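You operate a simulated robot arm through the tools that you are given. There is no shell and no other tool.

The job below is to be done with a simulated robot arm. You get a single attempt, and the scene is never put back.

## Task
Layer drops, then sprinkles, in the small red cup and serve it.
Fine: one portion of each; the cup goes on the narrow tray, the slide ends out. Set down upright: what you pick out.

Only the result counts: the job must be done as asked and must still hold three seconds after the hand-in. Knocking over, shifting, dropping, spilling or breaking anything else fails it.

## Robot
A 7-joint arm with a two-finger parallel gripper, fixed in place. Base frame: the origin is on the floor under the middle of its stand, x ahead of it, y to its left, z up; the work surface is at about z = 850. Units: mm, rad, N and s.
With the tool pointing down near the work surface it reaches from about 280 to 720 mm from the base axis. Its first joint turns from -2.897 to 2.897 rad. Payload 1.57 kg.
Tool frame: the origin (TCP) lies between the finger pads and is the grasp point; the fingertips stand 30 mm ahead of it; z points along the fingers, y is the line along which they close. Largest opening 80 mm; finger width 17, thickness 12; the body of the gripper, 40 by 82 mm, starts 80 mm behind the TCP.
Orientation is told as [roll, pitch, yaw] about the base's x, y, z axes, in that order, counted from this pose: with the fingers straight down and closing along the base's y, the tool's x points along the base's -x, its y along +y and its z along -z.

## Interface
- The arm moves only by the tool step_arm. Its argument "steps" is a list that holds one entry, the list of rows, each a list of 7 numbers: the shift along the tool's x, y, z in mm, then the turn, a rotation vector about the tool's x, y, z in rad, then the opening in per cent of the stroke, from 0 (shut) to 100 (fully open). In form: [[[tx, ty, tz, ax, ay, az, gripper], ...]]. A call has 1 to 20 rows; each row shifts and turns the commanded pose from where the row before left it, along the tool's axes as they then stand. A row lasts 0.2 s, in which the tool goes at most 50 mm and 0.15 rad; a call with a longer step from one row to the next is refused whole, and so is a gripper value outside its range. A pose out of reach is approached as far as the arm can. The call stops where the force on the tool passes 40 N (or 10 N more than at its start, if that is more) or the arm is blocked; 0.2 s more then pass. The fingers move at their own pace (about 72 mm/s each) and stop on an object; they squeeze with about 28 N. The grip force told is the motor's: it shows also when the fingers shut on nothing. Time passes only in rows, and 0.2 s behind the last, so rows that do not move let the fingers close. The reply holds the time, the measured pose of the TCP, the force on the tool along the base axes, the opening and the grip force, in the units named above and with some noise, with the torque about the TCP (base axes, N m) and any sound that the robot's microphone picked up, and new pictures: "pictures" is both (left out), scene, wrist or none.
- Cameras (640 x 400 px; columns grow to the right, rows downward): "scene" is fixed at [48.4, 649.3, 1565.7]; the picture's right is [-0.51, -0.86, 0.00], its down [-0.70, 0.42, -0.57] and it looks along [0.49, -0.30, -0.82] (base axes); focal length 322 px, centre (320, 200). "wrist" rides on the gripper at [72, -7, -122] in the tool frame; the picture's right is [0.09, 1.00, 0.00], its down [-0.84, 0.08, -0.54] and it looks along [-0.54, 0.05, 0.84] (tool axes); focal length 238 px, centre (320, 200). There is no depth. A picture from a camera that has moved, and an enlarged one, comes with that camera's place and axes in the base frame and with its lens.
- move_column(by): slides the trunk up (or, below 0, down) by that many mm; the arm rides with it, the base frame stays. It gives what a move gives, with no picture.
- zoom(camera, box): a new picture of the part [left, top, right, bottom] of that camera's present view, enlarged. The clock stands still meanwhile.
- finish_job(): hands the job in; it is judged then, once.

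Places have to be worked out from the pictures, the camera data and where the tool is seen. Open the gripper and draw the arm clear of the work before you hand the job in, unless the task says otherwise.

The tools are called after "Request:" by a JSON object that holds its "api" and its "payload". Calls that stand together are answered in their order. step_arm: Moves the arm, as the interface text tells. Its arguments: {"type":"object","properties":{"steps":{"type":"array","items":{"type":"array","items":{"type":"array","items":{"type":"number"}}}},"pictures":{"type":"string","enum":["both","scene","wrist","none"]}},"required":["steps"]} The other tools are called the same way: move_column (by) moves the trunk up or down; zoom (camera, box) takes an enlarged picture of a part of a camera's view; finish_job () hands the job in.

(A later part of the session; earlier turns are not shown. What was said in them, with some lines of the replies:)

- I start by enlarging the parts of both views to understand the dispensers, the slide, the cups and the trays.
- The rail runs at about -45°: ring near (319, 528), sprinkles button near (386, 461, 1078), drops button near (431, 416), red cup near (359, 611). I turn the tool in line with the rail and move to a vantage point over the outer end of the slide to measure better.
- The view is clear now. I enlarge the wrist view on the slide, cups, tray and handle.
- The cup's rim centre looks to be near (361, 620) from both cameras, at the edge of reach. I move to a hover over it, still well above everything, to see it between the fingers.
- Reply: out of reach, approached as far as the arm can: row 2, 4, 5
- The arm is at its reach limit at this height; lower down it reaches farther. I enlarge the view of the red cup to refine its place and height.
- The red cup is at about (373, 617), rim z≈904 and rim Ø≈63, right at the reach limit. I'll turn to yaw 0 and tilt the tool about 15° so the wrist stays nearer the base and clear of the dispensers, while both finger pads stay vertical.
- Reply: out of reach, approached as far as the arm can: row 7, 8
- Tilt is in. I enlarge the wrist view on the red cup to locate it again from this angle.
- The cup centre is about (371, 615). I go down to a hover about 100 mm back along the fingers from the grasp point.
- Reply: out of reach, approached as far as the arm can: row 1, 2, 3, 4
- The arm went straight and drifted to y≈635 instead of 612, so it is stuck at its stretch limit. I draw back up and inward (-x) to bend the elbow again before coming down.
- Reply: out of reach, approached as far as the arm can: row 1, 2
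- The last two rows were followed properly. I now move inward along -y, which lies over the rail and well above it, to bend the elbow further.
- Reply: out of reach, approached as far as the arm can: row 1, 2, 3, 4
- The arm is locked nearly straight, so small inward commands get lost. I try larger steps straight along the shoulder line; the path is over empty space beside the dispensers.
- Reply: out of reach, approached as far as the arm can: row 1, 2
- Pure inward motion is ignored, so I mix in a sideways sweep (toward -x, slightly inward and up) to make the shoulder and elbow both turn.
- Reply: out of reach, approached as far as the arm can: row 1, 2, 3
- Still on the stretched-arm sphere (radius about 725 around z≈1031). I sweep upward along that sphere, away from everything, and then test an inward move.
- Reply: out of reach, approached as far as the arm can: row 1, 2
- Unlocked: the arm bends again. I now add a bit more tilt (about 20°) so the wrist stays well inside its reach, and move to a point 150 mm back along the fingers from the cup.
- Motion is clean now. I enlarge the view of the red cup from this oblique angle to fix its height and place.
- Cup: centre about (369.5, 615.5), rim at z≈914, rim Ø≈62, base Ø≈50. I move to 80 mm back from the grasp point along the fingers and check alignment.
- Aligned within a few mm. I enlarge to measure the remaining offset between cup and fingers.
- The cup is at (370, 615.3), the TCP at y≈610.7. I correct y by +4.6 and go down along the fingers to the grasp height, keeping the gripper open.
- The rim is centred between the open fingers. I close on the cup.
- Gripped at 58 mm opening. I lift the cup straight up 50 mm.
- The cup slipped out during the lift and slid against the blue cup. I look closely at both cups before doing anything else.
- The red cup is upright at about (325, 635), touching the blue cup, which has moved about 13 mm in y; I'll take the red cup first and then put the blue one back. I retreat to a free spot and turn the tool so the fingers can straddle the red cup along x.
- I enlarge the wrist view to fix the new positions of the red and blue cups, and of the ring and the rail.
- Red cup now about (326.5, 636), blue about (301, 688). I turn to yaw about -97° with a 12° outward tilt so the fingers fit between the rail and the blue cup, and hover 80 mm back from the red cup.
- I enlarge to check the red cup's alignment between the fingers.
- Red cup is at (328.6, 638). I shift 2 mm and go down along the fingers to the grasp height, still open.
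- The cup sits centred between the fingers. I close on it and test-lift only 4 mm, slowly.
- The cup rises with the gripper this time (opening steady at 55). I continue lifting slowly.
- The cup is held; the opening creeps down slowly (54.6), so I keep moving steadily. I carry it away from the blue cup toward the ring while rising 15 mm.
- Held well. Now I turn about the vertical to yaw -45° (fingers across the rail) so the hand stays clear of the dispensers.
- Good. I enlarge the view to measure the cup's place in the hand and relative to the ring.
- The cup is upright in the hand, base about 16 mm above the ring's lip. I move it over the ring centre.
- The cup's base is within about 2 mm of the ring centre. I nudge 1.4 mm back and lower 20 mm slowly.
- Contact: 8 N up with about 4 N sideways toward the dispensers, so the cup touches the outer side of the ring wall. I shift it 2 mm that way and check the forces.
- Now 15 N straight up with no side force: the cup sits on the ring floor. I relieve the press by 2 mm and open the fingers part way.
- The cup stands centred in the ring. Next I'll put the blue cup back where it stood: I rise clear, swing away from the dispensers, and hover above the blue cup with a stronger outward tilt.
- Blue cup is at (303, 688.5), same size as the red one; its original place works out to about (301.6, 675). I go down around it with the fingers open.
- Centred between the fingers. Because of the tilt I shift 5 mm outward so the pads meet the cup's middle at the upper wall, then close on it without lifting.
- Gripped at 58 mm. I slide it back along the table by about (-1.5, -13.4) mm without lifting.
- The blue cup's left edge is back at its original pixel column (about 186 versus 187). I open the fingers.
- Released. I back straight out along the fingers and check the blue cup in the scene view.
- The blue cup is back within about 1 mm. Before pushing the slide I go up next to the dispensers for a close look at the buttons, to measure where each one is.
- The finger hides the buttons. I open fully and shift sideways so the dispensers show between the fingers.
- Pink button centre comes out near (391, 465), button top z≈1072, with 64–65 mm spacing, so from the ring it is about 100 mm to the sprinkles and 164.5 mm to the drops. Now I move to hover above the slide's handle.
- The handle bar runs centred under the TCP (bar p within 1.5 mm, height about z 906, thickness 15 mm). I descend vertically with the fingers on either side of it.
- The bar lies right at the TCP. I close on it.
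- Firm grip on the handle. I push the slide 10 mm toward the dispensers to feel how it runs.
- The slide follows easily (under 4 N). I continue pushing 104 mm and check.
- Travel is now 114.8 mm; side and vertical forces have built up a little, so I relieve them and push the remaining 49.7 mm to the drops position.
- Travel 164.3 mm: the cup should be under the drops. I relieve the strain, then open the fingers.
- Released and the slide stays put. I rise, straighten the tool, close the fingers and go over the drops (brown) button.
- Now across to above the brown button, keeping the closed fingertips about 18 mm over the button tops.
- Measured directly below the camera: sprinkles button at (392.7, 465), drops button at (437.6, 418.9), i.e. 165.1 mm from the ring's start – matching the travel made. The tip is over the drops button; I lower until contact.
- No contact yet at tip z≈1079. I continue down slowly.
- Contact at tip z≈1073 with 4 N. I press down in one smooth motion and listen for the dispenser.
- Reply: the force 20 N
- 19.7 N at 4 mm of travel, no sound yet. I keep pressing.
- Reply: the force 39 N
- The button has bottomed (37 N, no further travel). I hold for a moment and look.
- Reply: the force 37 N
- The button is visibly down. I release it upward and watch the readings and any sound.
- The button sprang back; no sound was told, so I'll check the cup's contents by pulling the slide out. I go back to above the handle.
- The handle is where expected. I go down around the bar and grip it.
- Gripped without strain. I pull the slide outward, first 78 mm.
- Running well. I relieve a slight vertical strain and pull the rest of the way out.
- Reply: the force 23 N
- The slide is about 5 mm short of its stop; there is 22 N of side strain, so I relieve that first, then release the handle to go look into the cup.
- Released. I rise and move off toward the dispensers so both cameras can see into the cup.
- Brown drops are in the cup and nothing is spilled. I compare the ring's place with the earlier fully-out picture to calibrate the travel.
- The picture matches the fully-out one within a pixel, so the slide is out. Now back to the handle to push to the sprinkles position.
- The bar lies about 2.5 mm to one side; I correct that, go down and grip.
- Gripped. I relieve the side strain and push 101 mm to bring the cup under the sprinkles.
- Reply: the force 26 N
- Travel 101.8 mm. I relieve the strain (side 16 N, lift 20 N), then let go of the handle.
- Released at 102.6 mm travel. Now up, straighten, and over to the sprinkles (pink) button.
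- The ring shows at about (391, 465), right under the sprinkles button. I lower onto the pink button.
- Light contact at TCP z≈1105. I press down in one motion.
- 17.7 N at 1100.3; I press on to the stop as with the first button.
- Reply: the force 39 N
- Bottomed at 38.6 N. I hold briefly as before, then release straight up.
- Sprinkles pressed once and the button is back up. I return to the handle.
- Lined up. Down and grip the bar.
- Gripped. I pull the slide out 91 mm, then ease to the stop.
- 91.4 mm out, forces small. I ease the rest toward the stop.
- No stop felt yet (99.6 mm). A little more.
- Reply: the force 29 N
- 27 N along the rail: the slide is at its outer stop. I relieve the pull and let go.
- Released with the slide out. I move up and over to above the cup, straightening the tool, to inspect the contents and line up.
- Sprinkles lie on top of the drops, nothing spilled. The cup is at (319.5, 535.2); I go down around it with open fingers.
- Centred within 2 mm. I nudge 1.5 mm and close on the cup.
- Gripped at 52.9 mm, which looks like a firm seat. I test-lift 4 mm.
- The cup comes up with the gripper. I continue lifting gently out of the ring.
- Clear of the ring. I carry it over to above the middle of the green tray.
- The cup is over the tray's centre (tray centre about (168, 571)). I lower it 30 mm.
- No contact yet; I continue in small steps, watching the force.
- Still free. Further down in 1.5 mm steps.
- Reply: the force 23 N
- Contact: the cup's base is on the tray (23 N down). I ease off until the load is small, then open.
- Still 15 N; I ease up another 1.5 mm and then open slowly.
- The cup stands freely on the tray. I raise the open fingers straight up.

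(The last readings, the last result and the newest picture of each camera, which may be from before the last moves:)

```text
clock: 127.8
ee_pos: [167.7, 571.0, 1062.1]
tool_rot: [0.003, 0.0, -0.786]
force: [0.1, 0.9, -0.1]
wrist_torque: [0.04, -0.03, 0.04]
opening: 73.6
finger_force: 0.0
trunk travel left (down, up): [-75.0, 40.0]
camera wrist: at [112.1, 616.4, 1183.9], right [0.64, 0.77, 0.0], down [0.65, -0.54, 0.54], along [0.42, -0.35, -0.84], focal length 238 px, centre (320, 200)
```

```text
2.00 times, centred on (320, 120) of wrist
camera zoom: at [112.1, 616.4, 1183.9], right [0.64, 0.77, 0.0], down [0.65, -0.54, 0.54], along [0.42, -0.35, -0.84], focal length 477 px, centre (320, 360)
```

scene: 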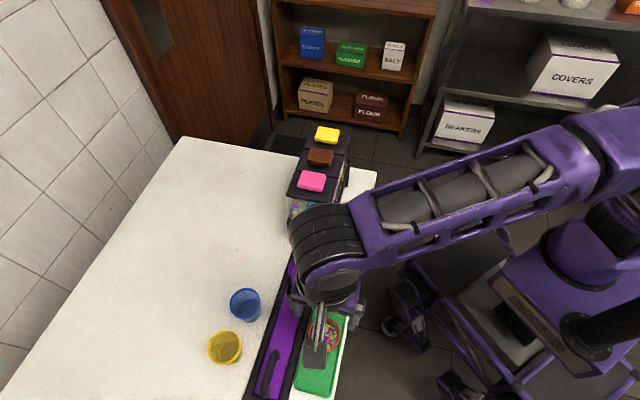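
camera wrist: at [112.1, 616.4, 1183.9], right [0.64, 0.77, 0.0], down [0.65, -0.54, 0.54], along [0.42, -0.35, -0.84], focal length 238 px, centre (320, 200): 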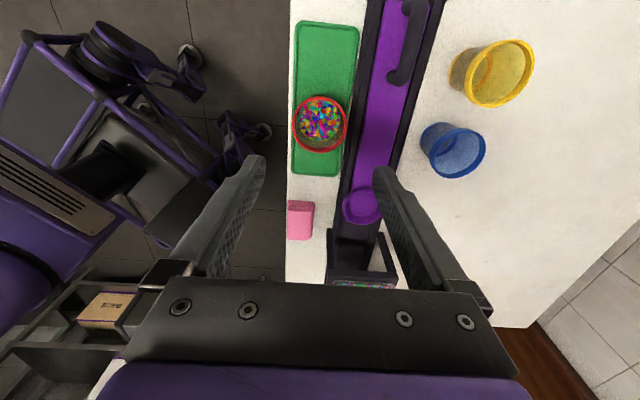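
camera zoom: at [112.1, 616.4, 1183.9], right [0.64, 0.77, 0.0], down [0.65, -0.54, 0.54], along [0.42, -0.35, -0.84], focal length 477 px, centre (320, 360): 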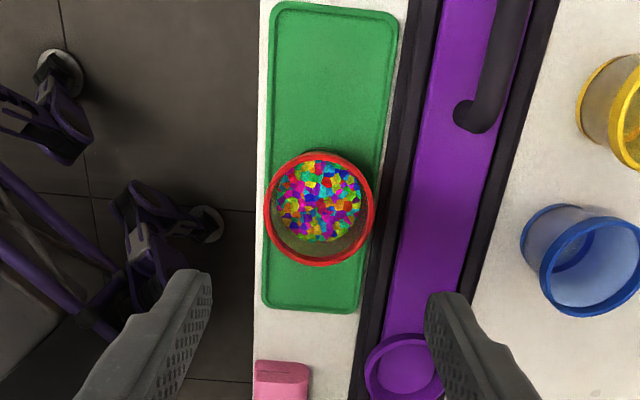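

The cup stands upright in the middle of the tray. I withdraw the arm to its starting area and check the whole scene.

Request:
{"api": "step_arm", "payload": {"steps": [[[0, 0, -30, 0, 0, 0, 100], [-20.2, -7.9, -26, 0, 0, 0, 100], [-20.2, -7.9, -26, 0, 0, 0, 100], [-20.2, -7.9, -26, 0, 0, 0, 100], [-20.2, -7.9, -26, 0, 0, 0, 100], [-20.2, -7.9, -26, 0, 0, 0, 100], [-20.2, -7.9, -26, 0, 0, 0, 100], [-20.2, -7.9, 0, 0, 0, 0, 100], [0, 0, 0, 0, 0, 0, 100], [0, 0, 0, 0, 0, 0, 100]]], "pictures": "both"}}

Request:
{"api": "zoom", "payload": {"camera": "scene", "box": [180, 230, 400, 400]}}

Request:
{"api": "zoom", "payload": {"camera": "scene", "box": [220, 200, 320, 320]}}

Request:
{"api": "zoom", "payload": {"camera": "scene", "box": [220, 300, 340, 400]}}

```text
clock: 130.0
ee_pos: [231.5, 433.8, 1239.4]
tool_rot: [-0.017, -0.005, -0.79]
force: [0.4, 0.8, 0.0]
wrist_torque: [0.03, -0.01, 0.02]
opening: 80.0
finger_force: 0.0
trunk travel left (down, up): [-75.0, 40.0]
camera wrist: at [177.0, 481.1, 1361.0], right [0.64, 0.77, -0.02], down [0.65, -0.53, 0.55], along [0.41, -0.36, -0.84], focal length 238 px, centre (320, 200)
```

scene: 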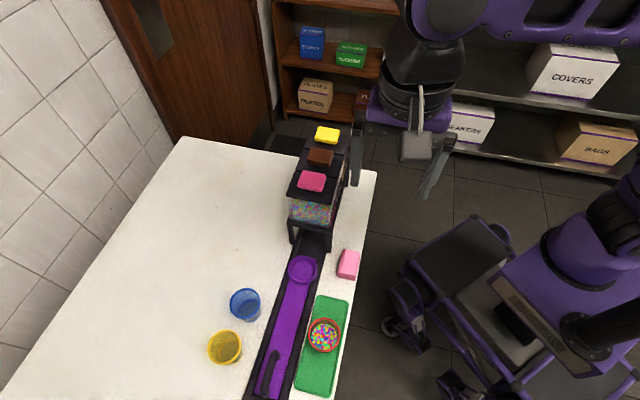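
wrist: 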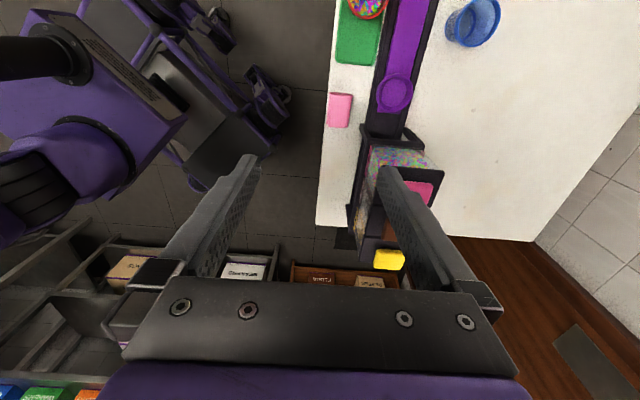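

```text
2.35 times, centred on (290, 315) of scene
camera zoom: at [48.4, 649.3, 1565.7], right [-0.51, -0.86, 0.0], down [-0.7, 0.42, -0.57], along [0.49, -0.3, -0.82], focal length 758 px, centre (391, -71)
```

zoom: 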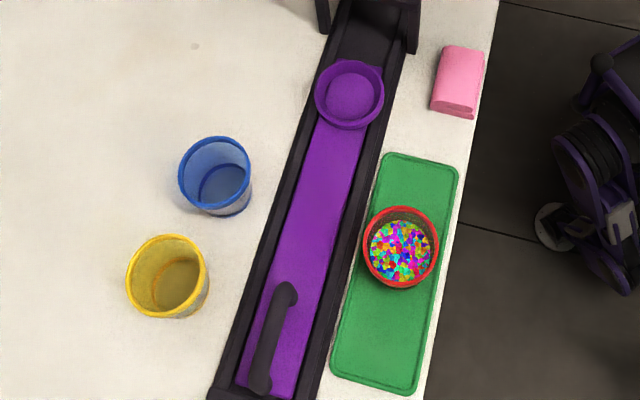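

```text
3.33 times, centred on (270, 260) of scene
camera zoom: at [48.4, 649.3, 1565.7], right [-0.51, -0.86, 0.0], down [-0.7, 0.42, -0.57], along [0.49, -0.3, -0.82], focal length 1074 px, centre (487, 0)
```

zoom: 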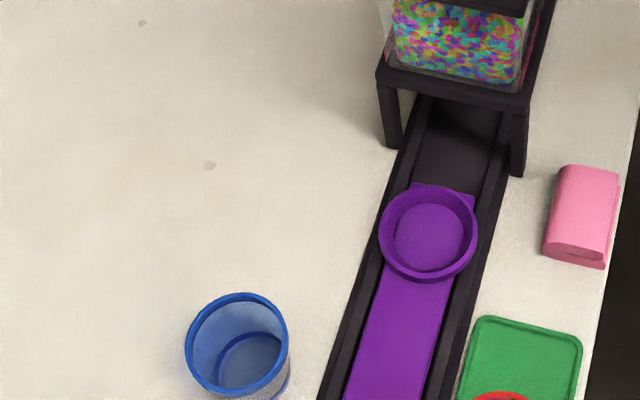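

```text
4.00 times, centred on (280, 350) of scene
camera zoom: at [48.4, 649.3, 1565.7], right [-0.51, -0.86, 0.0], down [-0.7, 0.42, -0.57], along [0.49, -0.3, -0.82], focal length 1289 px, centre (480, -400)
```

zoom: 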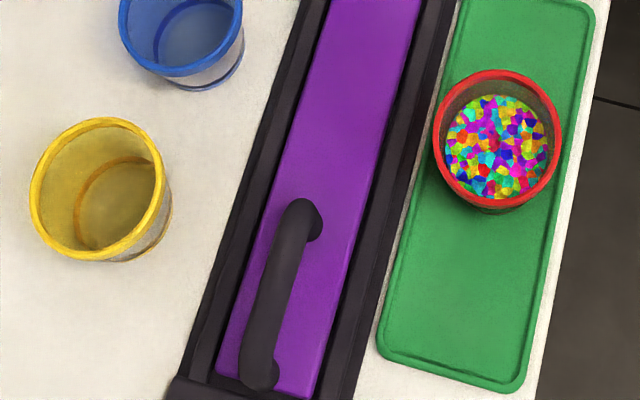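

I compared this view with the first one:
- **Slide:** fully out.
- **Tray, sponge and yellow cup:** unmoved.
- **Blue cup:** back within about 1 mm of where it stood.
- **Red cup:** upright on the narrow green tray, sprinkles over drops.

The gripper is open and the arm is clear, so I hand in.

Request:
{"api": "finish_job", "payload": {}}

```text
The job is handed in.
```

The red cup is on the narrow green tray, upright, with one portion of drops and one portion of sprinkles on top. The slide is fully out, and I saw nothing spilled. I have handed the job in, but no verdict came back.

**Blue cup disturbed:** on my first try the red cup slipped out of the gripper as I lifted it. It slid into the blue cup and pushed it about 13 mm. I moved the blue cup back and checked it against the first picture. It is now within about 1 mm of its original spot, but it was touched.

**Portions:** each button was pressed once, fully down. The microphone picked up no sound, so I checked by camera: drops in the cup after the first press, sprinkles over them after the second.

In the last pictures the yellow cup, the sponge and the tray match the first ones. The arm is open and clear of the work.
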